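You operate a simulated robot arm through the tools that you are given. There is no shell and no other tool. Be economical: measure what you need, move in short steps, check, and stop when the job is done.

The job below is to be done with a simulated two-armed robot. You get a single attempt, and the scene is never put back.

Task
Take the grey tag and leave it on the stretch gauge. Shut the middle drawer. Press the measure key two times. Open the left drawer. Any order will do.

Only the result counts: the job must be done as asked and must still hold three seconds after the hand-in. Knocking over, shifting, dropping, spilling or breaking anything else fails it.

Robot
Two 6-joint arms with two-finger grippers on one trunk, on a base that drives. Base frame: it is fixed to the floor where the robot stands at the start and does not move with it; the origin is under the middle of the robot, x ahead of it, y to its left, z up; the surface under the hand at the start is at about z = 0.76. Readings come in m, degrees, newtons and seconds.
The left shoulder is at the start at [0.07, 0.148, 1.402], the right one opposite. With the tool pointing down near the work surface each hand reaches from about 0.32 to 0.6 m from the robot's upright axis, wherever it stands, measured 20 degrees to its own side. Places, roughly: grey tag [0.5, 0, 0.75]; left drawer [0.5, -1.9, 0.7]; measure key [-1.9, -2, 0.9]; middle drawer [0.4, -2.4, 0.7]; stretch gauge (38x15 cm) [0.6, -2.26, 0.86]. Payload 2.45 kg a hand.
The tool frame of a hand sits at the grasp point between the pads (the TCP): z along the fingers, y along the line on which they close. The tips reach 0.03 m beyond it. The gripper opens to 0.106 m. The gripper's body begins 0.079 m behind the TCP.
Orientation is that of the tool frame in the base frame, as [roll, pitch, yaw] about the fixed x, y, z axes, in that order (R = Rz(yaw) Ry(pitch) Rx(roll)). With the fingers straight down and closing along the base's y, the tool's x points along the base's -x, its y along +y and its z along -z.

Tools
- The arms move only by the tool arm_command. It takes "left_increments", "right_increments" or both (then of equal length, played together; a hand with none holds still); each is a list of rows, each a list of 7 numbers: the shift along the tool's x, y, z in cm, then the turn, a rotation vector about the tool's x, y, z in degrees, then the finger opening in cm, from 0 to 10.6. In form: [[dx, dy, dz, rx, ry, rz, jaw], ...]. A call has 1 to 10 rows; each row shifts and turns the commanded pose from where the row before left it, along the tool's axes as they then stand. Rows are played at 5 a second. More than 0.05 m and 8.6 degrees between two rows, or a gripper value outside its range, and nothing of the call is played. Where a pose cannot be reached the arm comes as near as it can. A force on the tool above 40 N (or 10 N above the force at the start of the call, whichever is more), or a blocked arm, ends the call early, and 0.2 s more pass. Each finger travels about 0.072 m/s and halts on what it meets, pressing with about 41 N; the grip force reading is that of the motor and also rises with nothing between the fingers. The clock runs only during rows and for 0.2 s after the last one: add rows that do not move to give the fingers time. It gives the time, the measured TCP pose, the force on the tool (base axes), the opening and the grip force at its end, in the units of the frame above (readings bear some noise), with the torque about the TCP (base axes, N m) and any sound that the robot's microphone picked up.
- Cameras (640 x 400 px; columns grow to the right, rows downward): "scene" is now at [0.1173, -0.0199, 1.5987]; the picture's right is [-0.27, -0.96, 0.00], its down [-0.81, 0.23, -0.55] and it looks along [0.53, -0.15, -0.84] (base axes); focal length 264 px, centre (320, 200). "left" rides on the left gripper at [0.076, 0.002, -0.106] in its tool frame; the picture's right is [-0.02, 1.00, 0.00], its down [-0.78, -0.02, -0.62] and it looks along [-0.62, -0.01, 0.78] (tool axes); focal length 247 px, centre (320, 200). "right" rides on the right gripper at [0.076, -0.002, -0.106] in its tool frame; the picture's right is [0.02, 1.00, 0.00], its down [-0.78, 0.02, -0.62] and it looks along [-0.62, 0.01, 0.78] (tool axes); focal length 247 px, centre (320, 200).
- grab_frame(camera): a new picture of that camera. The clock stands still meanwhile.
- lift_body(by): slides the trunk up (or, below 0, down) by that many m; the arms and the scene camera ride with it, the base frame stays. It gives what a move gives, with no picture.
- base_move(legs): drives the robot by 1 to 6 legs, each [ahead, left, turn to the left] in m, m and degrees, along the robot's own axes; the way and the turn of a leg run together, so that a leg with both is an arc; at most 1.5 m and 180 degrees a leg. The arms and the cameras ride along, it lands a little off, and it stops where it bumps. It gives what a move gives.
- aim_head(pan, tilt): turns the head with the scene camera to pan (to the left, within 86 degrees either way) and tilt (down, from -29 to 69), counted from straight ahead of the robot. It gives what a move gives.
- pixel_to_xyz(camera, pixels): for up to 12 pixels [column, row] of the newest picture of that camera ("zoom" is the newest enlarged one), the place [x, y, z] in the base frame of the surface seen there, good to about 0.002 m. The clock stands still meanwhile.
- inspect(camera, box): a new picture of the part [left, top, right, bottom] of that camera's present view, enlarged. The clock stands still meanwhile.
- hand_in(): hands the job in; it is judged then, once.

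Keep the steps short. Do not move on a guess: measure, check each grasp and each placing, and mend mistakes. In all there are 110 turns and 100 pictures (those below and enlarged ones count). Leave the grippers open and the arms clear of the work at the hand-in unless told otherwise, and finish with a single line.

The tools are called after ">>>" as name(argument=value, ...) on one line, values as JSON. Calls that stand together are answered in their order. arm_command: Moves the arms, as the interface text tells. Its arguments: {"type":"object","properties":{"left_increments":{"type":"array","items":{"type":"array","items":{"type":"number"}}},"right_increments":{"type":"array","items":{"type":"array","items":{"type":"number"}}}},"required":[]} The other tools are called the same way: lift_body (by) slides the trunk up or down; base_move (legs) drives the base; aim_head (pan, tilt) turns the head that bears the scene camera; grab_frame (camera) takes a picture; pixel_to_xyz (camera, pixels) gives the place of the surface under pixels of a picture; inspect (camera, box) takes an enlarged picture of a part of a camera's view; hand_in () hands the job in.

At the start:

```text
t: 0.0
left_tcp_pos: [0.5811, 0.1586, 0.9485]
left_ee_rot: [179.9, 0.0, -180.0]
left_contact_force: [0.0, 0.1, 0.2]
left_wrist_torque: [-0.01, -0.05, 0.02]
left_gripper_width: 0.1059
left_grip_force: 0.1
right_tcp_pos: [0.3877, -0.3206, 1.0528]
right_ee_rot: [-180.0, 0.0, 179.9]
right_contact_force: [0.2, -0.2, -0.5]
right_wrist_torque: [-0.01, -0.01, 0.01]
right_gripper_width: 0.1062
right_grip_force: 0.0
trunk travel left (down, up): [-0.875, 0.065]
robot x, y, heading: [0.0002, -0.0015, 0.0]
head pan, tilt: [-15.8, 56.8]
```

scene: 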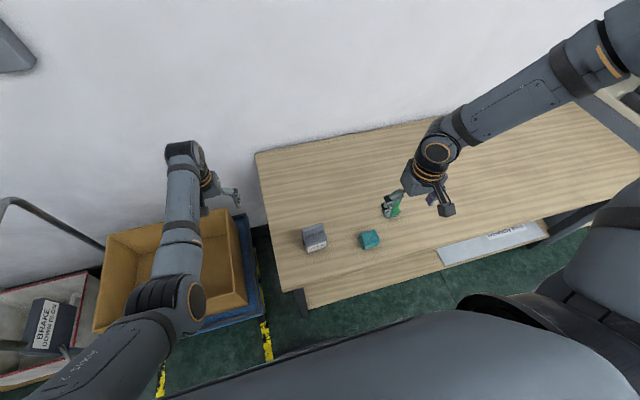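
right: 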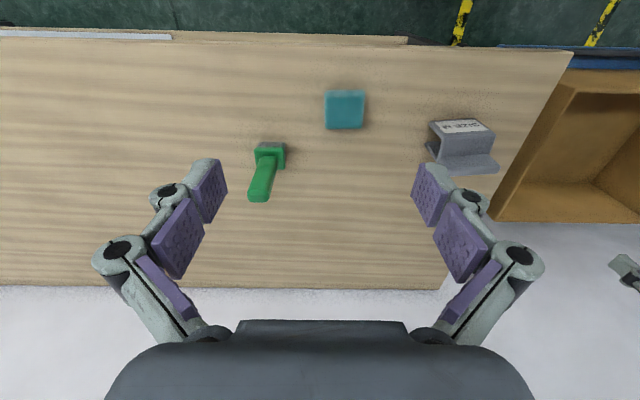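
left: 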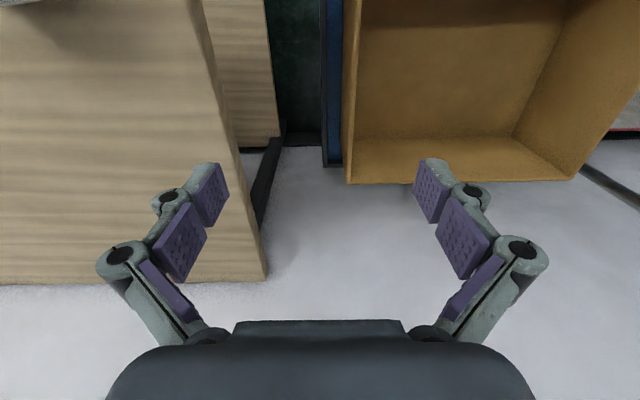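

I see a grey bracket-like object with a label at scene (314,238), a teal block and a green object. I'll enlarge the scene around them and measure.

>>> inspect(camera="scene", box=[270, 180, 430, 280])

>>> inspect(camera="right", box=[400, 90, 528, 190])

>>> pixel_to_xyz(camera="right", pixels=[[462, 145], [462, 127], [432, 121], [480, 120], [496, 137], [440, 138], [430, 152], [480, 165], [498, 168], [445, 170], [345, 110], [400, 190]])

```text
4.00 times, centred on (350, 230) of scene
```

zoom: 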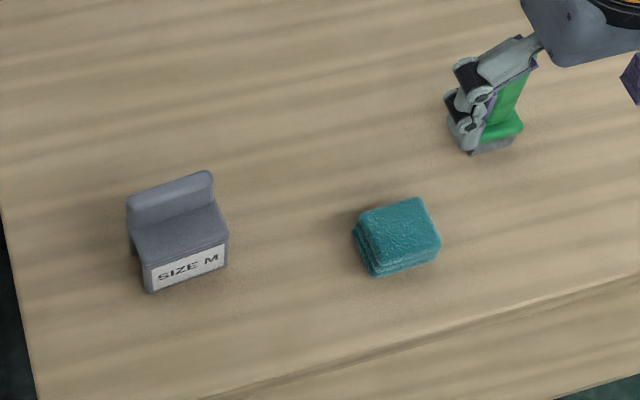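

```text
4.00 times, centred on (464, 140) of right
```

zoom: 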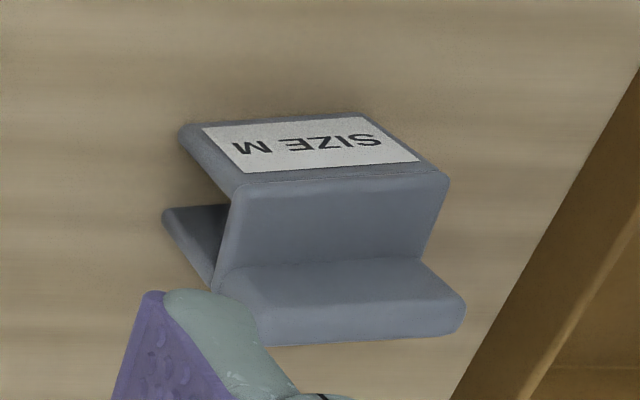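

```text
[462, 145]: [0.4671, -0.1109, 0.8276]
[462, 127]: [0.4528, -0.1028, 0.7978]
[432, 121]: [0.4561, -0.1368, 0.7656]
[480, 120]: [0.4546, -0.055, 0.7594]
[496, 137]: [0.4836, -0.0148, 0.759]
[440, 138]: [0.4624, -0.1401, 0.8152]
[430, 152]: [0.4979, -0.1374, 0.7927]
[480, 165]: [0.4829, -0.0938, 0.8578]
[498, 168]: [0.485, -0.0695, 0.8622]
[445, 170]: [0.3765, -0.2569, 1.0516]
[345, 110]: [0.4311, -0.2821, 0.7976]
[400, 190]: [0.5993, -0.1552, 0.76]
```

I'll measure more points of the grey SIZE M tag in the right zoom to get its shape.

>>> pixel_to_xyz(camera="zoom", pixels=[[185, 130], [360, 115], [425, 165], [240, 180], [445, 175], [220, 285], [420, 255], [255, 335], [465, 300], [170, 215], [205, 260], [360, 320]])

>>> inspect(camera="scene", box=[290, 210, 338, 260])

```text
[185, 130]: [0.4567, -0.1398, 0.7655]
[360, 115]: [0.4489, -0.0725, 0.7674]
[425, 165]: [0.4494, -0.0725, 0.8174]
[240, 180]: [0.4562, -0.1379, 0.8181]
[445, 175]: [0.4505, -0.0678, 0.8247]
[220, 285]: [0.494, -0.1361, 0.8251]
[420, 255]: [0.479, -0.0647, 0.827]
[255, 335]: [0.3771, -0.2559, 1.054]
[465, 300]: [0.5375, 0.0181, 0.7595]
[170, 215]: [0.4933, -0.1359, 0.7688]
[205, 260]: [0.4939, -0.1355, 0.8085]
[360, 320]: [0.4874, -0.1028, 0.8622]
```

```text
8.00 times, centred on (314, 235) of scene
```

zoom: 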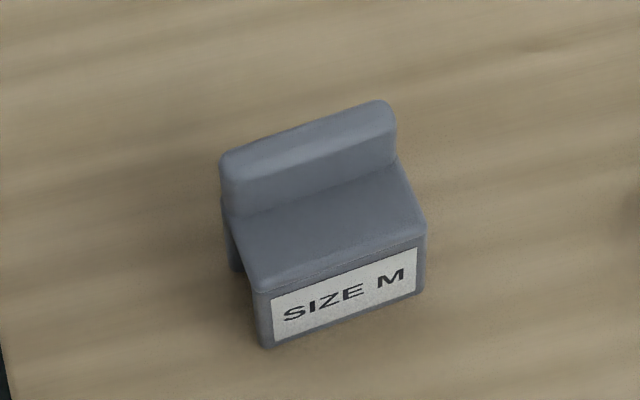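

The tag is an inverted-U saddle: label plate at x≈0.453, top z≈0.827, back lip up to z≈0.862. Next I look to the right, where the gauge and drawers are.

>>> aim_head(pan=-75, tilt=22)

>>> grab_frame(camera="scene")

```text
t: 1.3
left_tcp_pos: [0.5837, 0.1589, 0.9483]
left_ee_rot: [-179.9, 0.0, 180.0]
left_contact_force: [0.3, 0.0, -0.2]
left_wrist_torque: [0.0, -0.01, 0.02]
left_gripper_width: 0.106
left_grip_force: 0.0
right_tcp_pos: [0.3862, -0.322, 1.0534]
right_ee_rot: [180.0, 0.0, -180.0]
right_contact_force: [-0.9, 0.0, 0.0]
right_wrist_torque: [0.01, 0.01, -0.01]
right_gripper_width: 0.1061
right_grip_force: 0.1
trunk travel left (down, up): [-0.875, 0.065]
robot x, y, heading: [-0.0001, 0.0018, -0.2]
head pan, tilt: [-75.0, 22.0]
```

```text
93 pictures are left
```

scene: 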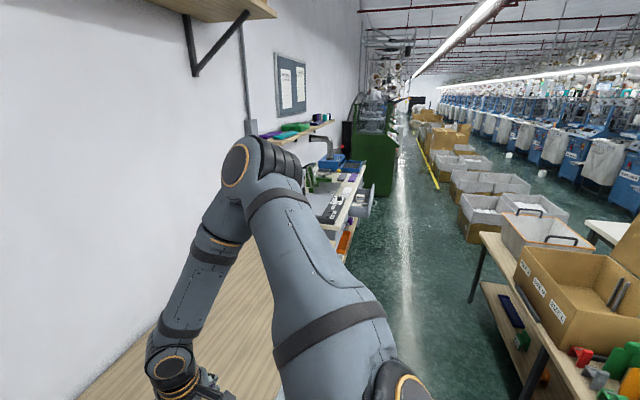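

The gauge station is further along the wall. First the tag: I measure its lip in the last zoom (front edge, top, rear edge).

>>> pixel_to_xyz(camera="zoom", pixels=[[230, 160], [385, 108], [300, 135], [310, 145], [310, 165], [310, 185], [320, 215], [232, 200], [228, 165], [395, 140], [330, 250], [240, 270]])

>>> arm_command(right_increments=[[0, 0, 0, 0, 0, 8.3, 10.6], [0, 0, 0, 0, 0, 8.3, 10.6], [0, 0, 0, 0, 0, 8.3, 10.6], [0, 0, 0, 0, 0, 8.3, 10.6], [0, 0, 0, 0, 0, 8.3, 10.6], [0, 0, 0, 0, 0, 8.3, 10.6], [0, 0, 0, 0, 0, 8.3, 10.6], [0, 0, 0, 0, 0, 8.3, 10.6], [0, 0, 0, 0, 0, 8.3, 10.6], [0, 0, 0, 0, 0, 8.3, 10.6]])

```text
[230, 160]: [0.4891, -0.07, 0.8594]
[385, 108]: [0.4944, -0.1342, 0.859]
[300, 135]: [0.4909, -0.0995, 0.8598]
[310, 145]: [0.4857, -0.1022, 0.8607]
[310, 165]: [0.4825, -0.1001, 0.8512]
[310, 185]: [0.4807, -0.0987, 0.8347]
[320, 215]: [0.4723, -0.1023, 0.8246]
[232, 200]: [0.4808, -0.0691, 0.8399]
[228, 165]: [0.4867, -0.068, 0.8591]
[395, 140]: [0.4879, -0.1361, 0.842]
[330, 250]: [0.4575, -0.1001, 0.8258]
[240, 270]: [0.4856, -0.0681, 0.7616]
```

```text
t: 3.5
left_tcp_pos: [0.5822, 0.1579, 0.9483]
left_ee_rot: [180.0, 0.0, -180.0]
left_contact_force: [0.3, -0.5, 0.8]
left_wrist_torque: [0.0, -0.02, 0.07]
left_gripper_width: 0.106
left_grip_force: 0.1
right_tcp_pos: [0.3879, -0.3213, 1.0524]
right_ee_rot: [-180.0, 0.0, 97.0]
right_contact_force: [-1.0, -0.5, 0.2]
right_wrist_torque: [-0.02, -0.02, -0.03]
right_gripper_width: 0.106
right_grip_force: 0.1
trunk travel left (down, up): [-0.875, 0.065]
robot x, y, heading: [-0.002, 0.0024, -0.0]
head pan, tilt: [-75.0, 22.0]
```

Lip centre is about (0.487, -0.102), top z 0.861, lip thickness ~12 mm. The hand is at yaw 97°. I move it above the lip, staying at z≈0.955.

>>> arm_command(right_increments=[[2.94, 1.78, 1.4, 0, 0, 0, 7], [2.94, 1.78, 1.4, 0, 0, 0, 7], [2.94, 1.78, 1.4, 0, 0, 0, 7], [2.94, 1.78, 1.4, 0, 0, 0, 7], [2.94, 1.78, 1.4, 0, 0, 0, 7], [2.94, 1.78, 1.4, 0, 0, 0, 7], [2.94, 1.78, 1.4, 0, 0, 0, 7], [0, 0, 0, 0, 0, 0, 7]])

>>> grab_frame(camera="right")

```text
t: 5.3
left_tcp_pos: [0.5814, 0.1588, 0.9486]
left_ee_rot: [180.0, 0.0, -180.0]
left_contact_force: [-0.4, 0.2, -0.1]
left_wrist_torque: [0.0, 0.01, 0.0]
left_gripper_width: 0.106
left_grip_force: 0.0
right_tcp_pos: [0.3718, -0.2982, 1.0246]
right_ee_rot: [179.9, 0.0, 96.9]
right_contact_force: [-0.1, -0.2, 0.5]
right_wrist_torque: [-0.04, 0.01, -0.01]
right_gripper_width: 0.07
right_grip_force: 0.1
right hand out of reach, approached as far as the arm can: row 1, 2, 3, 4, 5, 6, 7
trunk travel left (down, up): [-0.875, 0.065]
robot x, y, heading: [0.0038, 0.0023, -0.1]
head pan, tilt: [-75.0, 22.0]
```

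```text
92 pictures are left
```

right: 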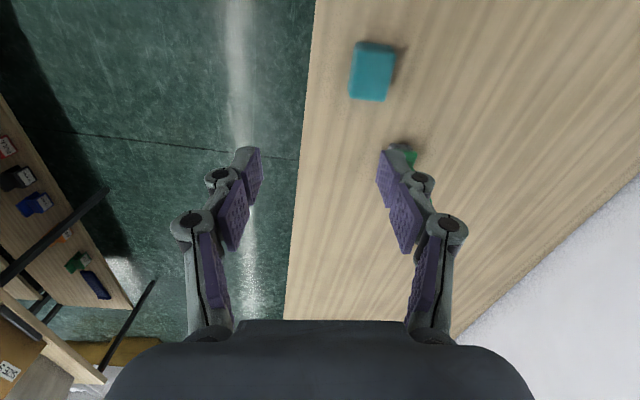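

The arm can't reach with this yaw (wrist limit likely). I turn the wrist the other way by 180° and try again.

>>> arm_command(right_increments=[[0, 0, 0, 0, 0, -8.5, 7], [0, 0, 0, 0, 0, -8.5, 7], [0, 0, 0, 0, 0, -8.5, 7], [0, 0, 0, 0, 0, -8.5, 7], [0, 0, 0, 0, 0, -8.5, 7], [0, 0, 0, 0, 0, -8.5, 7], [0, 0, 0, 0, 0, -8.5, 7], [0, 0, 0, 0, 0, -8.5, 7], [0, 0, 0, 0, 0, -8.5, 7], [0, 0, 0, 0, 0, -8.5, 7]])

>>> arm_command(right_increments=[[0, 0, 0, 0, 0, -8.5, 7], [0, 0, 0, 0, 0, -8.5, 7], [0, 0, 0, 0, 0, -8.5, 7], [0, 0, 0, 0, 0, -8.5, 7], [0, 0, 0, 0, 0, -8.5, 7], [0, 0, 0, 0, 0, -8.5, 7], [0, 0, 0, 0, 0, -8.5, 7], [0, 0, 0, 0, 0, -8.5, 7], [0, 0, 0, 0, 0, -8.5, 7], [0, 0, 0, 0, 0, -8.5, 7]])

```text
t: 7.5
left_tcp_pos: [0.5829, 0.1586, 0.9485]
left_ee_rot: [180.0, 0.1, 180.0]
left_contact_force: [0.3, 0.8, -0.5]
left_wrist_torque: [-0.01, 0.01, 0.01]
left_gripper_width: 0.1062
left_grip_force: 0.1
right_tcp_pos: [0.3712, -0.2988, 1.0252]
right_ee_rot: [-180.0, 0.0, -177.8]
right_contact_force: [-0.1, -0.2, -0.3]
right_wrist_torque: [0.05, -0.01, 0.01]
right_gripper_width: 0.0699
right_grip_force: 0.0
trunk travel left (down, up): [-0.875, 0.065]
robot x, y, heading: [0.002, 0.0012, -0.0]
head pan, tilt: [-75.0, 22.0]
```

```text
t: 9.7
left_tcp_pos: [0.5824, 0.1578, 0.9491]
left_ee_rot: [-179.9, 0.0, 180.0]
left_contact_force: [-0.4, -0.6, -0.4]
left_wrist_torque: [0.02, 0.01, -0.05]
left_gripper_width: 0.106
left_grip_force: 0.0
right_tcp_pos: [0.3701, -0.2992, 1.0255]
right_ee_rot: [180.0, -0.1, -92.8]
right_contact_force: [1.1, -0.1, -0.2]
right_wrist_torque: [-0.03, 0.0, -0.03]
right_gripper_width: 0.0698
right_grip_force: 0.1
trunk travel left (down, up): [-0.875, 0.065]
robot x, y, heading: [0.0005, 0.0021, 0.0]
head pan, tilt: [-75.0, 22.0]
```

Both rotations work. I finish the turn to yaw ≈ -83.3° and go toward above the lip.

>>> arm_command(right_increments=[[0, 0, 0, 0, 0, -4.8, 7], [0, 0, 0, 0, 0, -4.8, 7], [-3.03, -2.31, 1.3, 0, 0, 0, 7], [-3.03, -2.31, 1.3, 0, 0, 0, 7], [-3.03, -2.31, 1.3, 0, 0, 0, 7], [-3.03, -2.31, 1.3, 0, 0, 0, 7], [-3.03, -2.31, 1.3, 0, 0, 0, 7], [-3.03, -2.31, 1.3, 0, 0, 0, 7]])

>>> grab_frame(camera="right")

```text
t: 11.5
left_tcp_pos: [0.5815, 0.1588, 0.9491]
left_ee_rot: [-180.0, 0.0, 180.0]
left_contact_force: [0.1, -0.5, -0.4]
left_wrist_torque: [0.03, 0.02, -0.01]
left_gripper_width: 0.106
left_grip_force: 0.0
right_tcp_pos: [0.3694, -0.299, 1.0255]
right_ee_rot: [-180.0, 0.0, -83.5]
right_contact_force: [-0.5, -0.6, 0.6]
right_wrist_torque: [0.02, 0.0, 0.01]
right_gripper_width: 0.0698
right_grip_force: 0.0
right hand out of reach, approached as far as the arm can: row 3, 4, 5, 6, 7, 8
trunk travel left (down, up): [-0.875, 0.065]
robot x, y, heading: [-0.0053, -0.0007, 0.0]
head pan, tilt: [-75.0, 22.0]
```

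```text
91 pictures are left
```

right: 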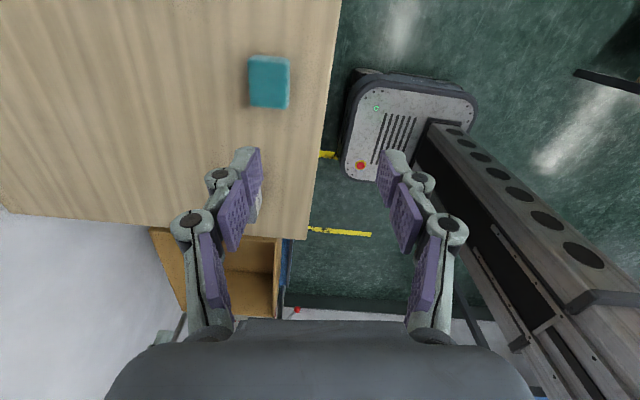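

The arm seems to be folded near its limit here. I test a plain outward move (+x) and downward move separately.

>>> arm_command(right_increments=[[0, 0, 3, 0, 0, 0, 7], [0, 0, 3, 0, 0, 0, 7]])

>>> arm_command(right_increments=[[0, -3, 0, 0, 0, 0, 7], [0, -3, 0, 0, 0, 0, 7]])

>>> arm_command(right_increments=[[-3, 0, 0, 0, 0, 0, 7], [-3, 0, 0, 0, 0, 0, 7]])

```text
t: 12.1
left_tcp_pos: [0.5818, 0.1567, 0.9484]
left_ee_rot: [-180.0, 0.0, -180.0]
left_contact_force: [-0.4, -0.2, -0.1]
left_wrist_torque: [0.01, 0.03, 0.0]
left_gripper_width: 0.1061
left_grip_force: 0.0
right_tcp_pos: [0.3611, -0.3135, 0.9706]
right_ee_rot: [-180.0, 0.2, -83.4]
right_contact_force: [0.1, 1.1, -0.7]
right_wrist_torque: [0.01, 0.01, -0.01]
right_gripper_width: 0.0698
right_grip_force: 0.1
right hand out of reach, approached as far as the arm can: row 1, 2
trunk travel left (down, up): [-0.875, 0.065]
robot x, y, heading: [0.001, 0.0006, -0.2]
head pan, tilt: [-75.0, 22.0]
```

```text
t: 12.7
left_tcp_pos: [0.5844, 0.1578, 0.9487]
left_ee_rot: [-179.9, -0.1, -180.0]
left_contact_force: [0.0, 0.7, -0.5]
left_wrist_torque: [0.03, 0.01, -0.01]
left_gripper_width: 0.1058
left_grip_force: 0.1
right_tcp_pos: [0.4003, -0.3336, 0.9848]
right_ee_rot: [-179.8, 0.1, -83.4]
right_contact_force: [-0.4, 0.1, 0.2]
right_wrist_torque: [0.0, 0.02, 0.0]
right_gripper_width: 0.07
right_grip_force: 0.1
right hand out of reach, approached as far as the arm can: row 1, 2
trunk travel left (down, up): [-0.875, 0.065]
robot x, y, heading: [0.0021, 0.0033, -0.0]
head pan, tilt: [-75.0, 22.0]
```

```text
t: 13.3
left_tcp_pos: [0.5814, 0.1586, 0.9483]
left_ee_rot: [180.0, 0.0, -180.0]
left_contact_force: [-0.2, 0.2, -0.2]
left_wrist_torque: [0.0, -0.01, 0.02]
left_gripper_width: 0.1062
left_grip_force: 0.0
right_tcp_pos: [0.3715, -0.3085, 0.999]
right_ee_rot: [-179.9, 0.1, -83.4]
right_contact_force: [0.0, -0.8, 0.6]
right_wrist_torque: [-0.01, 0.03, 0.03]
right_gripper_width: 0.0701
right_grip_force: 0.0
right hand out of reach, approached as far as the arm can: row 1, 2
trunk travel left (down, up): [-0.875, 0.065]
robot x, y, heading: [0.0001, -0.0019, 0.0]
head pan, tilt: [-75.0, 22.0]
```

I check where the right elbow and forearm are, from a fresh scene picture.

>>> grab_frame(camera="scene")

>>> pixel_to_xyz(camera="scene", pixels=[[260, 165], [230, 210], [190, 290], [170, 350], [300, 220], [350, 300], [390, 370]])

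```text
90 pictures are left
```

scene: 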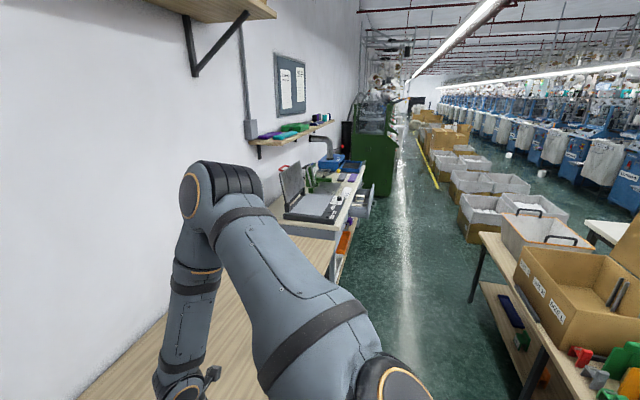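

```text
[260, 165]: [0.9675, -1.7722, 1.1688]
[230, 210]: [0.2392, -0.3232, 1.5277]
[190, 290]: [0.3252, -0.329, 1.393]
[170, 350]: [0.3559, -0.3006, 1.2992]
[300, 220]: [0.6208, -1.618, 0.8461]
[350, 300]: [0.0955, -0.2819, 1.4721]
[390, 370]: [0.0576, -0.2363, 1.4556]
```

The right arm's geometry looks fine but it is blocked with these yaws. I'll turn the right hand back near yaw 180 and test moving; meanwhile I turn the left hand by 83° to test it as an alternative.

>>> arm_command(right_increments=[[0, 0, 0, 0, 0, 8.5, 7], [0, 0, 0, 0, 0, 8.5, 7], [0, 0, 0, 0, 0, 8.5, 7], [0, 0, 0, 0, 0, 8.5, 7], [0, 0, 0, 0, 0, 8.5, 7], [0, 0, 0, 0, 0, 8.5, 7], [0, 0, 0, 0, 0, 8.5, 7], [0, 0, 0, 0, 0, 8.5, 7], [0, 0, 0, 0, 0, 8.5, 7], [0, 0, 0, 0, 0, 8.5, 7]], left_increments=[[0, 0, 0, 0, 0, -8.3, 7], [0, 0, 0, 0, 0, -8.3, 7], [0, 0, 0, 0, 0, -8.3, 7], [0, 0, 0, 0, 0, -8.3, 7], [0, 0, 0, 0, 0, -8.3, 7], [0, 0, 0, 0, 0, -8.3, 7], [0, 0, 0, 0, 0, -8.3, 7], [0, 0, 0, 0, 0, -8.3, 7], [0, 0, 0, 0, 0, -8.3, 7], [0, 0, 0, 0, 0, -8.3, 7]])

>>> arm_command(right_increments=[[-3, 0, 0, 0, 0, 0, 7], [0, 3, 0, 0, 0, 0, 7], [0, 3, 0, 0, 0, 0, 7]], left_increments=[[0, 4, 0, 0, 0, 0, 7], [0, 4, 0, 0, 0, 0, 7], [0, 0, 2, 0, 0, 0, 7]])

```text
t: 15.5
left_tcp_pos: [0.5819, 0.1584, 0.9488]
left_ee_rot: [179.9, 0.1, -96.8]
left_contact_force: [0.3, -0.4, 0.3]
left_wrist_torque: [0.0, 0.0, 0.01]
left_gripper_width: 0.0702
left_grip_force: 0.1
right_tcp_pos: [0.3713, -0.3088, 0.9979]
right_ee_rot: [-180.0, 0.0, -168.5]
right_contact_force: [-0.2, -0.5, -0.3]
right_wrist_torque: [-0.01, 0.03, -0.04]
right_gripper_width: 0.0701
right_grip_force: 0.0
trunk travel left (down, up): [-0.875, 0.065]
robot x, y, heading: [-0.0018, 0.0012, -0.3]
head pan, tilt: [-75.0, 22.0]
```

```text
t: 16.3
left_tcp_pos: [0.5023, 0.1686, 0.9273]
left_ee_rot: [-179.9, 0.0, -96.9]
left_contact_force: [1.1, -0.6, -0.7]
left_wrist_torque: [0.03, 0.02, 0.03]
left_gripper_width: 0.0697
left_grip_force: 0.2
right_tcp_pos: [0.3584, -0.2915, 1.0159]
right_ee_rot: [179.8, 0.1, -168.4]
right_contact_force: [0.4, 0.2, -0.3]
right_wrist_torque: [0.01, 0.0, -0.02]
right_gripper_width: 0.07
right_grip_force: 0.0
right hand out of reach, approached as far as the arm can: row 1, 2, 3
trunk travel left (down, up): [-0.875, 0.065]
robot x, y, heading: [-0.0013, 0.0002, 0.0]
head pan, tilt: [-75.0, 22.0]
```

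The left hand moves freely, so the left hand will take the tag. Before strafing right I look at the clearance around the base and table front.

>>> aim_head(pan=-50, tilt=60)

>>> grab_frame(camera="scene")

>>> pixel_to_xyz(camera="scene", pixels=[[200, 300], [300, 200], [350, 180], [400, 160], [450, 140], [350, 250], [400, 250], [450, 200], [250, 150], [300, 100]])

```text
t: 17.3
left_tcp_pos: [0.5039, 0.1673, 0.9284]
left_ee_rot: [-180.0, 0.0, -97.0]
left_contact_force: [0.1, 0.6, -0.2]
left_wrist_torque: [0.02, 0.01, 0.0]
left_gripper_width: 0.0701
left_grip_force: 0.0
right_tcp_pos: [0.3569, -0.2927, 1.0159]
right_ee_rot: [179.8, 0.1, -168.5]
right_contact_force: [-0.1, -0.1, 0.9]
right_wrist_torque: [-0.04, -0.03, 0.0]
right_gripper_width: 0.0701
right_grip_force: 0.0
trunk travel left (down, up): [-0.875, 0.065]
robot x, y, heading: [-0.0015, 0.002, 0.0]
head pan, tilt: [-50.0, 60.0]
```

```text
89 pictures are left
```

scene: 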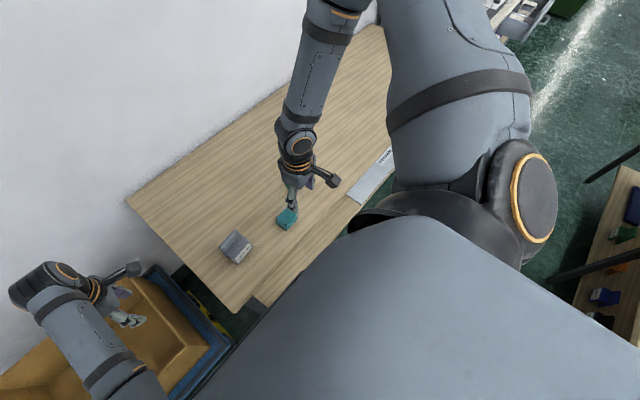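

```text
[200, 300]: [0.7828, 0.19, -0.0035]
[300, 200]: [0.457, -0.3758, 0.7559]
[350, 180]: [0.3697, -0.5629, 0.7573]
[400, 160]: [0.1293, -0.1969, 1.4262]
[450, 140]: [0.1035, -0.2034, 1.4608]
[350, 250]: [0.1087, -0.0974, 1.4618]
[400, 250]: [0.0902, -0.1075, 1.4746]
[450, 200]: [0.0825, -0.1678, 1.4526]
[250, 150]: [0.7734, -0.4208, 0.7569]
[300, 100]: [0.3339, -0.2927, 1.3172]
```

I check the robot's own base outline and the white strip via the right camera.

>>> grab_frame(camera="right")

>>> inspect(camera="scene", box=[330, 120, 410, 220])

>>> pixel_to_xyz(camera="scene", pixels=[[383, 158], [375, 175], [355, 195], [364, 200], [270, 240], [240, 300], [290, 250], [340, 205]])

```text
88 pictures are left
```

right: 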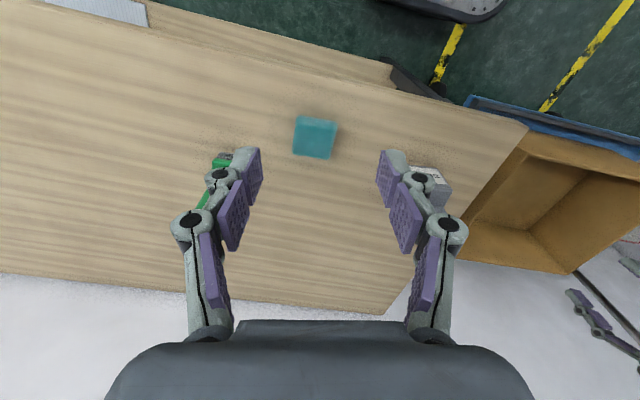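

```text
4.00 times, centred on (370, 170) of scene
```

zoom: 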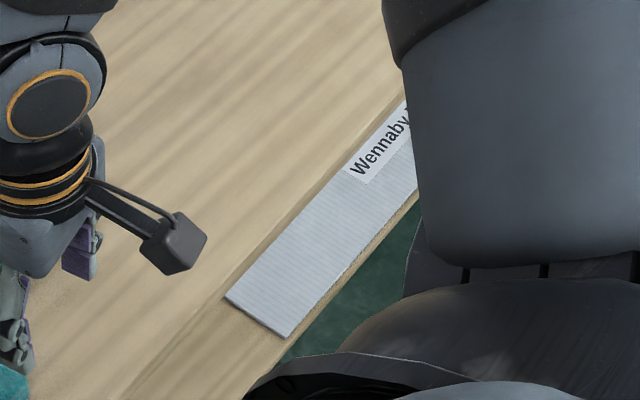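

```text
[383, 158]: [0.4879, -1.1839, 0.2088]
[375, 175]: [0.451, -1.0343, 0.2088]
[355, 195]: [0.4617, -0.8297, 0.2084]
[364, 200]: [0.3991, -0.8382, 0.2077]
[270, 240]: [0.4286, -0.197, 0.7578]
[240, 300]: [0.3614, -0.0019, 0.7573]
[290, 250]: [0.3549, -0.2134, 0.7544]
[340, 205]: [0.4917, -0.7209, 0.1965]
```

The table front is straight at x≈0.36, and the lower shelf is at z≈0.2 behind it. I strafe right 0.25 m.

>>> base_move(legs=[[0, -0.25, 0]])

>>> grab_frame(camera="left")

```text
t: 19.1
left_tcp_pos: [0.5031, -0.0767, 0.9276]
left_ee_rot: [179.9, 0.0, -97.0]
left_contact_force: [0.3, -0.2, 0.9]
left_wrist_torque: [0.0, -0.01, -0.02]
left_gripper_width: 0.0699
left_grip_force: 0.0
right_tcp_pos: [0.3559, -0.5397, 1.0151]
right_ee_rot: [179.9, 0.1, -168.3]
right_contact_force: [0.4, 1.0, 0.3]
right_wrist_torque: [0.04, -0.02, 0.0]
right_gripper_width: 0.0701
right_grip_force: 0.0
trunk travel left (down, up): [-0.875, 0.065]
robot x, y, heading: [-0.0028, -0.2461, -0.0]
head pan, tilt: [-50.0, 60.0]
```

```text
86 pictures are left
```

left: 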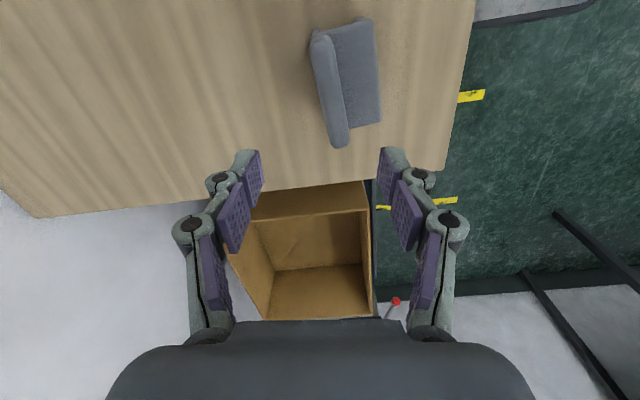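

The left hand is near; I finish its turn to yaw -83.4° and centre over the lip at height 0.93.

>>> arm_command(left_increments=[[0, 0, 0, 0, 0, -6.7, 5], [0, 0, 0, 0, 0, -6.7, 5], [2.3, 1.9, 0, 0, 0, 0, 5], [0, 0, 0, 0, 0, 0, 5]])

>>> grab_frame(camera="left")

>>> pixel_to_xyz(camera="left", pixels=[[320, 100], [320, 120], [320, 140], [310, 100], [330, 100], [345, 100], [350, 140]])

```text
t: 20.1
left_tcp_pos: [0.4892, -0.0954, 0.9282]
left_ee_rot: [-179.6, 0.8, -83.4]
left_contact_force: [-0.6, -0.8, -0.2]
left_wrist_torque: [0.01, 0.02, 0.0]
left_gripper_width: 0.0501
left_grip_force: 0.1
right_tcp_pos: [0.3568, -0.5397, 1.0148]
right_ee_rot: [179.9, 0.0, -168.5]
right_contact_force: [0.7, 0.1, -0.9]
right_wrist_torque: [0.0, -0.01, -0.01]
right_gripper_width: 0.0702
right_grip_force: 0.0
trunk travel left (down, up): [-0.875, 0.065]
robot x, y, heading: [0.0035, -0.2455, 0.1]
head pan, tilt: [-50.0, 60.0]
```

```text
85 pictures are left
```

left: 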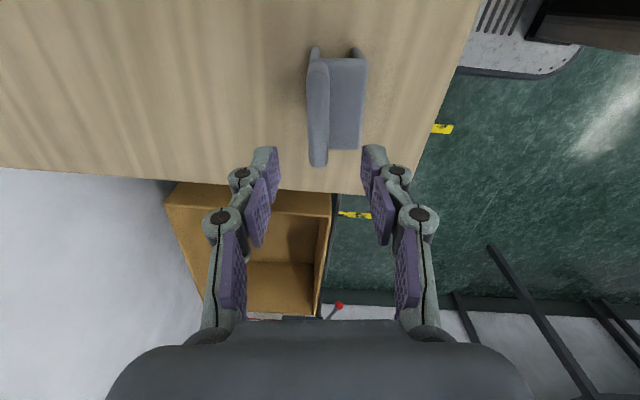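

```text
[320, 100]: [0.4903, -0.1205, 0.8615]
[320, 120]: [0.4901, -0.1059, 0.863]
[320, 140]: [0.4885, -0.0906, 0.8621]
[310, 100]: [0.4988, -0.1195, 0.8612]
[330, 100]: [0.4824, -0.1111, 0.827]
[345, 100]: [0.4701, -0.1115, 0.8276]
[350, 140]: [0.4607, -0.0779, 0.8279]
```

The lip is aligned between the pads (columns ~308–330 versus centre 320). I move 0.8 cm along tool x and descend to z≈0.862, tips 5 mm above the tag's shelf.

>>> arm_command(left_increments=[[0.8, 0, 2.2, 0, 0, 0, 5], [0, 0, 2.2, 0, 0, 0, 5], [0, 0, 2.0, 0, 0, 0, 5], [0, 0, 0, 0, 0, 0, 5]])

>>> grab_frame(camera="left")

```text
t: 21.1
left_tcp_pos: [0.4856, -0.112, 0.8639]
left_ee_rot: [179.9, 0.2, -83.6]
left_contact_force: [0.2, 0.7, 0.3]
left_wrist_torque: [-0.03, 0.02, 0.03]
left_gripper_width: 0.0499
left_grip_force: 0.0
right_tcp_pos: [0.3573, -0.5412, 1.0149]
right_ee_rot: [179.8, 0.2, -168.5]
right_contact_force: [0.3, 1.2, -0.4]
right_wrist_torque: [0.0, -0.01, 0.0]
right_gripper_width: 0.0702
right_grip_force: 0.1
trunk travel left (down, up): [-0.875, 0.065]
robot x, y, heading: [0.0015, -0.2465, 0.1]
head pan, tilt: [-50.0, 60.0]
```

```text
84 pictures are left
```

left: 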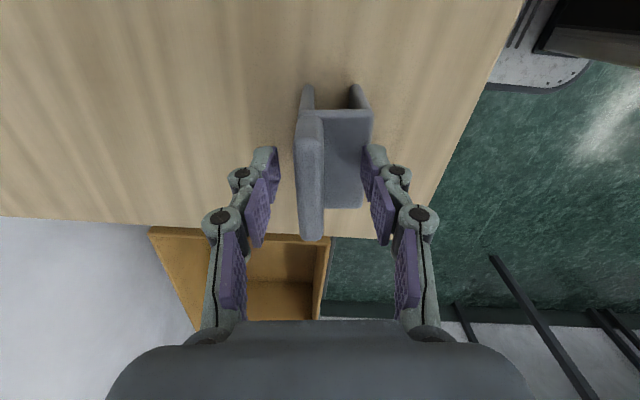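

The lip centre is ~4 mm farther than the TCP (column 309 vs 320); I shift -0.4 cm in tool y and -0.4 in tool x and close.

>>> arm_command(left_increments=[[-0.6, -0.4, 0, 0, 0, 0, 5], [0, 0, 0, 0, 0, 0, 3], [0, 0, 0, 0, 0, 0, 1.8], [0, 0, 0, 0, 0, 0, 0.5], [0, 0, 0, 0, 0, 0, 0.5], [0, 0, 0, 0, 0, 0, 0.5]])

>>> grab_frame(camera="left")

```text
t: 22.5
left_tcp_pos: [0.4908, -0.1067, 0.865]
left_ee_rot: [180.0, 0.0, -83.6]
left_contact_force: [0.0, -1.3, 2.8]
left_wrist_torque: [-0.24, -0.06, 0.01]
left_gripper_width: 0.0148
left_grip_force: 40.8
right_tcp_pos: [0.3573, -0.541, 1.0154]
right_ee_rot: [179.8, 0.1, -168.4]
right_contact_force: [-0.4, 0.9, 0.8]
right_wrist_torque: [-0.04, -0.01, 0.0]
right_gripper_width: 0.07
right_grip_force: 0.0
trunk travel left (down, up): [-0.875, 0.065]
robot x, y, heading: [0.002, -0.2469, -0.2]
head pan, tilt: [-50.0, 60.0]
```

```text
83 pictures are left
```

left: 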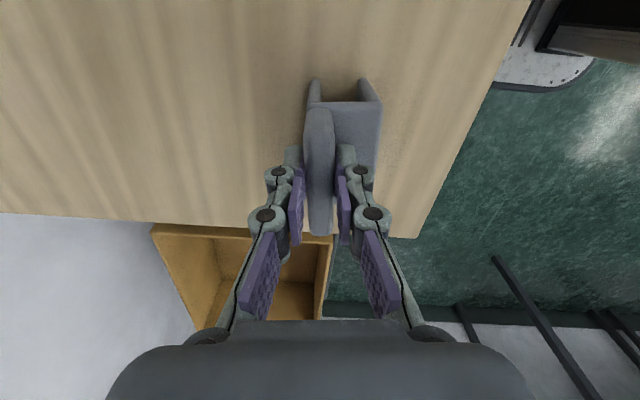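

Held: width 14.8 mm, grip 41 N. I lift it 12 cm and check the grasp.

>>> arm_command(left_increments=[[0, 0, -2, 0, 0, 0, 0.5], [0, 0, -3, 0, 0, 0, 0.5], [0, 0, -3, 0, 0, 0, 0.5], [0, 0, -3, 0, 0, 0, 0.5], [0, 0, 0, 0, 0, 0, 0.5]])

>>> grab_frame(camera="left")

>>> aim_head(pan=-60, tilt=22)

>>> grab_frame(camera="scene")

```text
t: 23.7
left_tcp_pos: [0.4851, -0.0844, 0.9653]
left_ee_rot: [179.3, 2.2, -83.0]
left_contact_force: [-0.4, 0.6, -0.9]
left_wrist_torque: [-0.02, 0.03, 0.06]
left_gripper_width: 0.0148
left_grip_force: 40.2
right_tcp_pos: [0.3573, -0.5398, 1.015]
right_ee_rot: [179.8, 0.1, -168.3]
right_contact_force: [-0.2, 0.7, 0.1]
right_wrist_torque: [0.0, -0.01, 0.01]
right_gripper_width: 0.0701
right_grip_force: 0.0
trunk travel left (down, up): [-0.875, 0.065]
robot x, y, heading: [0.0007, -0.2466, -0.1]
head pan, tilt: [-50.0, 60.0]
```

```text
82 pictures are left
```

left: 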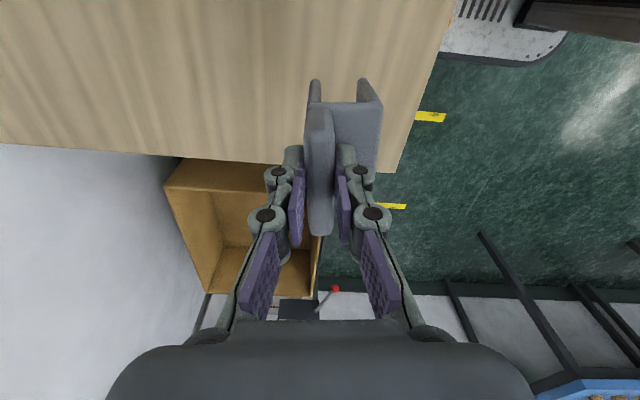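

```text
t: 24.8
left_tcp_pos: [0.489, -0.0853, 0.9674]
left_ee_rot: [179.6, 2.3, -82.9]
left_contact_force: [-0.5, 0.1, -1.0]
left_wrist_torque: [0.0, -0.01, -0.03]
left_gripper_width: 0.0149
left_grip_force: 41.4
right_tcp_pos: [0.3561, -0.5407, 1.0142]
right_ee_rot: [179.8, 0.2, -168.5]
right_contact_force: [0.5, 1.1, 0.8]
right_wrist_torque: [0.0, 0.01, 0.0]
right_gripper_width: 0.0697
right_grip_force: 0.0
trunk travel left (down, up): [-0.875, 0.065]
robot x, y, heading: [-0.002, -0.2458, 0.0]
head pan, tilt: [-60.0, 22.0]
```

```text
81 pictures are left
```

scene: 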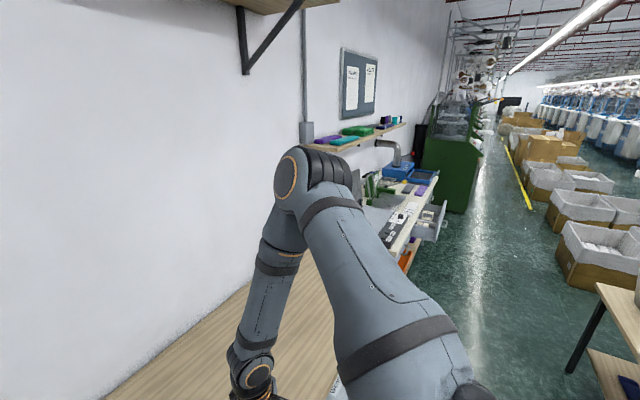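

The grasp holds. Before driving, I measure the bench, open drawer and the tables across the aisle.

>>> pixel_to_xyz(camera="scene", pixels=[[598, 288], [640, 330], [570, 370], [430, 230], [445, 205], [440, 178], [410, 250], [370, 215], [425, 185], [400, 235], [460, 180], [395, 148]])

>>> inspect(camera="scene", box=[340, 110, 480, 290])

```text
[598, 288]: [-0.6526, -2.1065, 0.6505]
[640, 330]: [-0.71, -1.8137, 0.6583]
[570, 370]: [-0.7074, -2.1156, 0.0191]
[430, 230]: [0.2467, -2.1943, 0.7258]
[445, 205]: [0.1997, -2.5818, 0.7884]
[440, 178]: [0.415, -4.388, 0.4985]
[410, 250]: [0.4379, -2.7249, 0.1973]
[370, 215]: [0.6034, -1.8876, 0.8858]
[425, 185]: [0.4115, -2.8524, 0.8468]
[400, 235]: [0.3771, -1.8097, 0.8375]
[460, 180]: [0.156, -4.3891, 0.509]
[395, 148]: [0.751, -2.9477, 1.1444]
```

```text
2.22 times, centred on (410, 200) of scene
```

zoom: 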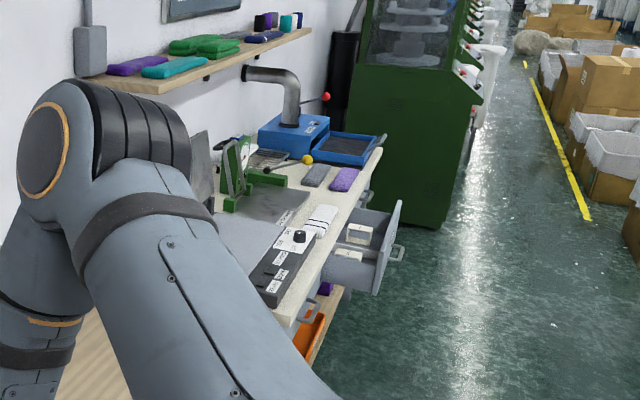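

Bench top z≈0.84, y from ≈-1.75 to -2.9, with the middle drawer sticking out to x≈0.2. I back up 8 cm and strafe right 1.2 m, then look again.

>>> base_move(legs=[[-0.1, 0, 0], [0, -1.2, 0]])

>>> aim_head(pan=-25, tilt=40)

>>> grab_frame(camera="scene")

>>> grab_frame(camera="left")

```text
t: 31.7
left_tcp_pos: [0.3933, -1.2951, 0.9719]
left_ee_rot: [-179.8, 2.2, -82.7]
left_contact_force: [-0.1, 0.1, -1.3]
left_wrist_torque: [-0.01, -0.05, 0.0]
left_gripper_width: 0.0147
left_grip_force: 40.8
right_tcp_pos: [0.2588, -1.7492, 1.015]
right_ee_rot: [179.9, 0.1, -168.2]
right_contact_force: [-0.1, 0.0, 0.0]
right_wrist_torque: [-0.03, 0.02, 0.02]
right_gripper_width: 0.0699
right_grip_force: 0.1
trunk travel left (down, up): [-0.875, 0.065]
robot x, y, heading: [-0.1006, -1.4598, 0.2]
head pan, tilt: [-60.0, 22.0]
```

```text
t: 32.7
left_tcp_pos: [0.3941, -1.2949, 0.9708]
left_ee_rot: [-179.7, 2.6, -82.8]
left_contact_force: [0.2, 0.6, -0.7]
left_wrist_torque: [-0.04, -0.01, -0.01]
left_gripper_width: 0.0148
left_grip_force: 41.1
right_tcp_pos: [0.2595, -1.7513, 1.0148]
right_ee_rot: [179.9, 0.1, -168.2]
right_contact_force: [0.6, -0.4, -0.1]
right_wrist_torque: [-0.05, 0.03, 0.01]
right_gripper_width: 0.0698
right_grip_force: 0.0
trunk travel left (down, up): [-0.875, 0.065]
robot x, y, heading: [-0.0974, -1.4602, -0.1]
head pan, tilt: [-25.0, 40.0]
```

```text
79 pictures are left
```

scene: 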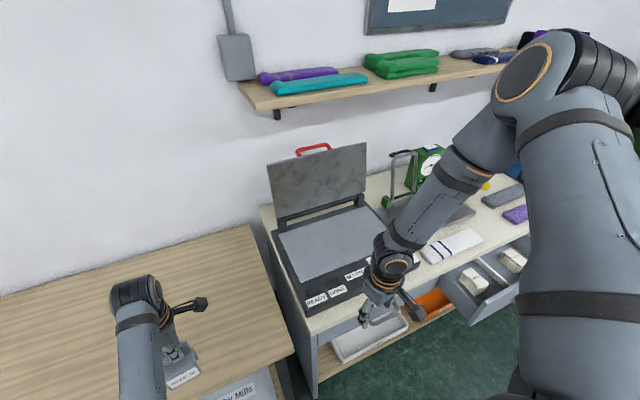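

```text
78 pictures are left
```

left: 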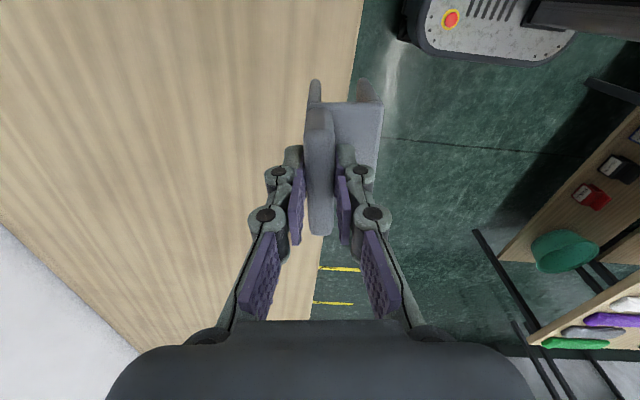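

I see a press with open lid on the bench, and the green gauge with dial beyond it (425,165). I strafe another 0.45 m and look.

>>> base_move(legs=[[0, -0.45, 0]])

>>> grab_frame(camera="scene")

```text
t: 35.4
left_tcp_pos: [0.3938, -1.753, 0.9728]
left_ee_rot: [-179.7, 2.3, -83.1]
left_contact_force: [0.3, -1.7, 6.1]
left_wrist_torque: [0.27, 0.0, -0.05]
left_gripper_width: 0.015
left_grip_force: 41.0
right_tcp_pos: [0.2574, -2.2079, 1.0145]
right_ee_rot: [179.8, 0.2, -168.5]
right_contact_force: [0.0, -0.8, -0.5]
right_wrist_torque: [0.01, 0.0, 0.05]
right_gripper_width: 0.07
right_grip_force: 0.0
trunk travel left (down, up): [-0.875, 0.065]
robot x, y, heading: [-0.0941, -1.9163, -0.1]
head pan, tilt: [-25.0, 40.0]
```

```text
77 pictures are left
```

scene: 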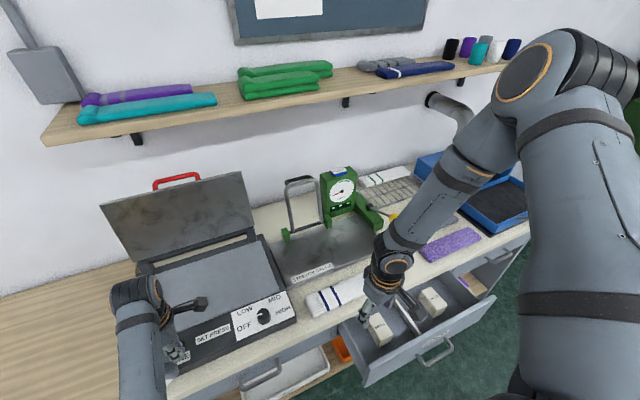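

The left hand reads 6 N upward: the tag's foot is touching the press panel. I raise the left hand at once and check.

>>> arm_command(left_increments=[[0, 0, -2, 0, 0, 0, 0.5], [0, 0, -2, 0, 0, 0, 0.5]])

>>> grab_frame(camera="left")

>>> inspect(camera="scene", box=[100, 160, 340, 400])

```text
t: 36.0
left_tcp_pos: [0.3937, -1.7446, 1.0096]
left_ee_rot: [-179.8, 3.3, -82.7]
left_contact_force: [-0.2, -0.1, 0.2]
left_wrist_torque: [-0.04, -0.03, 0.0]
left_gripper_width: 0.0147
left_grip_force: 41.4
right_tcp_pos: [0.2587, -2.2085, 1.0139]
right_ee_rot: [179.8, 0.2, -168.5]
right_contact_force: [0.6, -0.5, -0.7]
right_wrist_torque: [0.01, -0.01, 0.03]
right_gripper_width: 0.0698
right_grip_force: 0.2
trunk travel left (down, up): [-0.875, 0.065]
robot x, y, heading: [-0.0973, -1.9142, -0.2]
head pan, tilt: [-25.0, 40.0]
```

```text
76 pictures are left
```

left: 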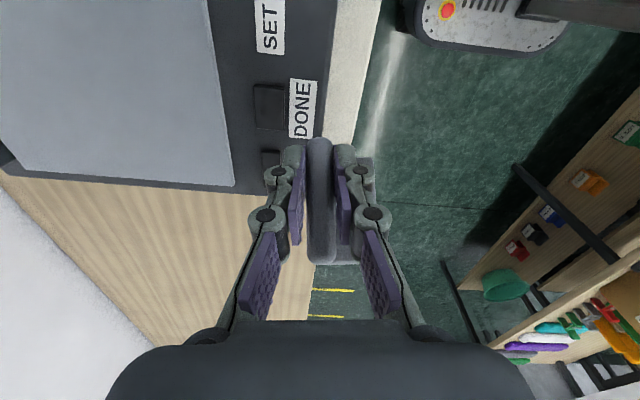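

```text
1.67 times, centred on (220, 280) of scene
```

zoom: 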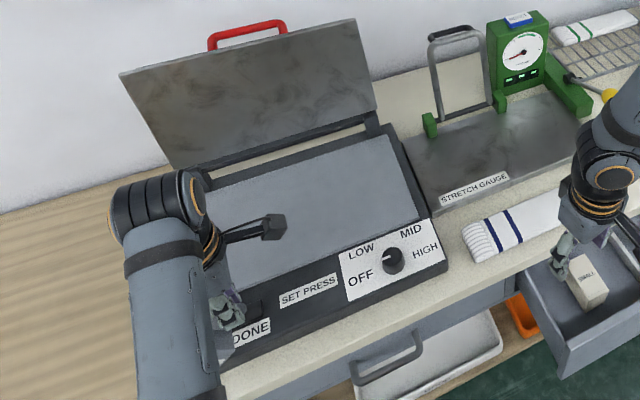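

The tag seems to have tilted in the grip. I look closely.

>>> inspect(camera="left", box=[240, 100, 400, 290])

>>> pixel_to_xyz(camera="left", pixels=[[320, 142], [320, 160], [320, 200], [320, 240], [320, 258], [345, 262], [335, 262], [345, 255], [312, 200], [328, 200], [270, 105], [270, 155]])

```text
2.11 times, centred on (320, 195) of left
```

zoom: 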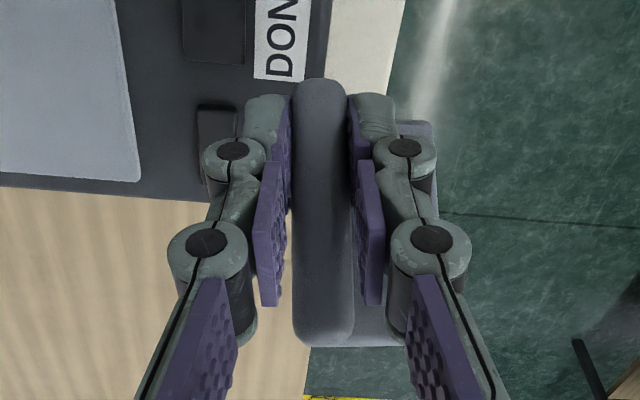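

```text
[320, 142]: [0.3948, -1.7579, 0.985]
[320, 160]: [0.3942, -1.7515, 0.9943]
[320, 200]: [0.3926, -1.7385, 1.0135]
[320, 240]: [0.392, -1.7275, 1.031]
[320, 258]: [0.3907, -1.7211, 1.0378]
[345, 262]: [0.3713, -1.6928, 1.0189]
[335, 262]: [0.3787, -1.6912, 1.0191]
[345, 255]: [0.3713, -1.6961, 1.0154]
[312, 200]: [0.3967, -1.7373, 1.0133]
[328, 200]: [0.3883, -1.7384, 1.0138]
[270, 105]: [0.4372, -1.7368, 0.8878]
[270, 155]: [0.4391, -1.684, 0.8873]
```

The tag was turned ~55° about the finger axis by that touch. I raise the trunk 6 cm for clearance, then tilt the hand to level the tag and see how far that goes.

>>> lift_body(by=0.06)

>>> arm_command(left_increments=[[0, 0, 0, 0, 7, 0, 0.5], [0, 0, 0, 0, 7, 0, 0.5], [0, 0, 0, 0, 7, 0, 0.5], [0, 0, 0, 0, 7, 0, 0.5], [0, 0, 0, 0, 7, 0, 0.5], [0, 0, 0, 0, 7, 0, 0.5], [0, 0, 0, 0, 7, 0, 0.5]])

>>> grab_frame(camera="scene")

```text
t: 37.0
left_tcp_pos: [0.3965, -1.7441, 1.0718]
left_ee_rot: [-179.6, 3.2, -82.7]
left_contact_force: [0.9, -0.2, 0.1]
left_wrist_torque: [-0.06, -0.01, -0.04]
left_gripper_width: 0.0146
left_grip_force: 41.1
right_tcp_pos: [0.2589, -2.2082, 1.0747]
right_ee_rot: [179.8, 0.1, -168.4]
right_contact_force: [0.3, 0.2, -0.2]
right_wrist_torque: [0.03, 0.0, 0.03]
right_gripper_width: 0.0701
right_grip_force: 0.0
trunk travel left (down, up): [-0.935, 0.005]
robot x, y, heading: [-0.0963, -1.9154, 0.1]
head pan, tilt: [-25.0, 40.0]
```

```text
t: 38.6
left_tcp_pos: [0.395, -1.7518, 1.0725]
left_ee_rot: [-179.6, -46.8, -83.3]
left_contact_force: [0.1, 0.7, -0.6]
left_wrist_torque: [0.01, 0.01, 0.04]
left_gripper_width: 0.0147
left_grip_force: 41.1
right_tcp_pos: [0.2598, -2.2077, 1.0752]
right_ee_rot: [179.9, 0.2, -168.5]
right_contact_force: [-1.4, 0.1, -0.4]
right_wrist_torque: [0.01, 0.02, 0.05]
right_gripper_width: 0.0701
right_grip_force: 0.2
trunk travel left (down, up): [-0.935, 0.005]
robot x, y, heading: [-0.0998, -1.9115, 0.1]
head pan, tilt: [-25.0, 40.0]
```

```text
73 pictures are left
```

scene: 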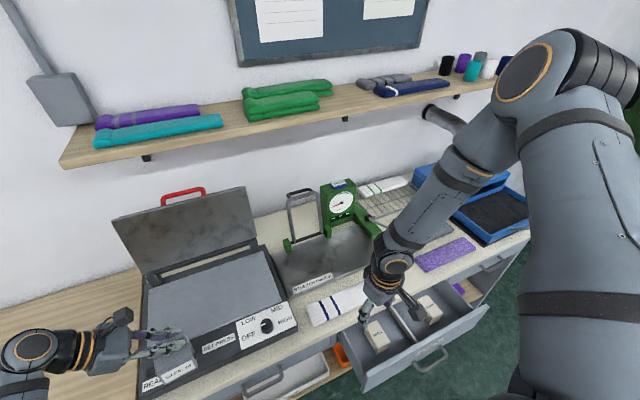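

The tilt works well. I zoom on the tag and on the gauge and measure the gauge plate.

>>> inspect(camera="scene", box=[100, 300, 240, 400])

>>> pixel_to_xyz(camera="zoom", pixels=[[290, 200], [380, 190], [300, 240], [420, 220], [310, 300], [430, 280], [340, 180]])

>>> inspect(camera="scene", box=[250, 170, 410, 310])

>>> pixel_to_xyz(camera="scene", pixels=[[281, 255], [290, 287], [376, 262], [315, 262], [340, 255], [365, 250], [310, 280], [340, 235], [290, 247], [360, 225], [325, 240], [300, 200]])

```text
4.00 times, centred on (170, 350) of scene
```

zoom: 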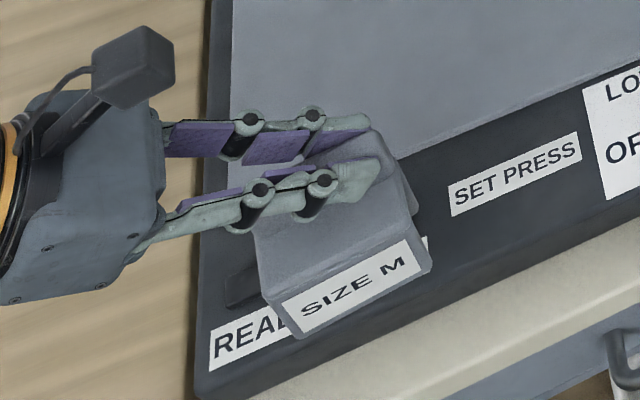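

```text
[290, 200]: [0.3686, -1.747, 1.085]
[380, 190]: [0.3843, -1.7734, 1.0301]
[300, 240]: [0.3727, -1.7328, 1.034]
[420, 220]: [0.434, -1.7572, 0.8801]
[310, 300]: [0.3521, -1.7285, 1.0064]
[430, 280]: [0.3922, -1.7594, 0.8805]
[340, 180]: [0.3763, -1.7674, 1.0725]
```

```text
2.86 times, centred on (330, 240) of scene
```

zoom: 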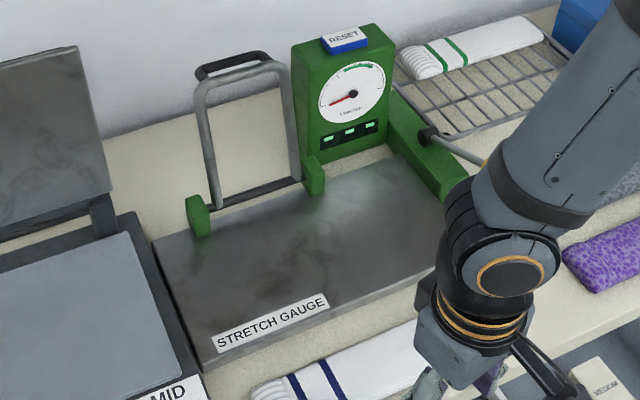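

```text
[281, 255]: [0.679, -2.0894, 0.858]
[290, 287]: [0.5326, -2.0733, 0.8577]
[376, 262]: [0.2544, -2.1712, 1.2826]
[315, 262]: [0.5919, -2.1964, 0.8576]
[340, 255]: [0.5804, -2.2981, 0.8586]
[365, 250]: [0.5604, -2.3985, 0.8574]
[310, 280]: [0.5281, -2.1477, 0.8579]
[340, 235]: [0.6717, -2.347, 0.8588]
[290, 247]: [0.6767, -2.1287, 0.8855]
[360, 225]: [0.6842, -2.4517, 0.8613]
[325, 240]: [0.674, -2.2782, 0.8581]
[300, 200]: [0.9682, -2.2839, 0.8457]
```

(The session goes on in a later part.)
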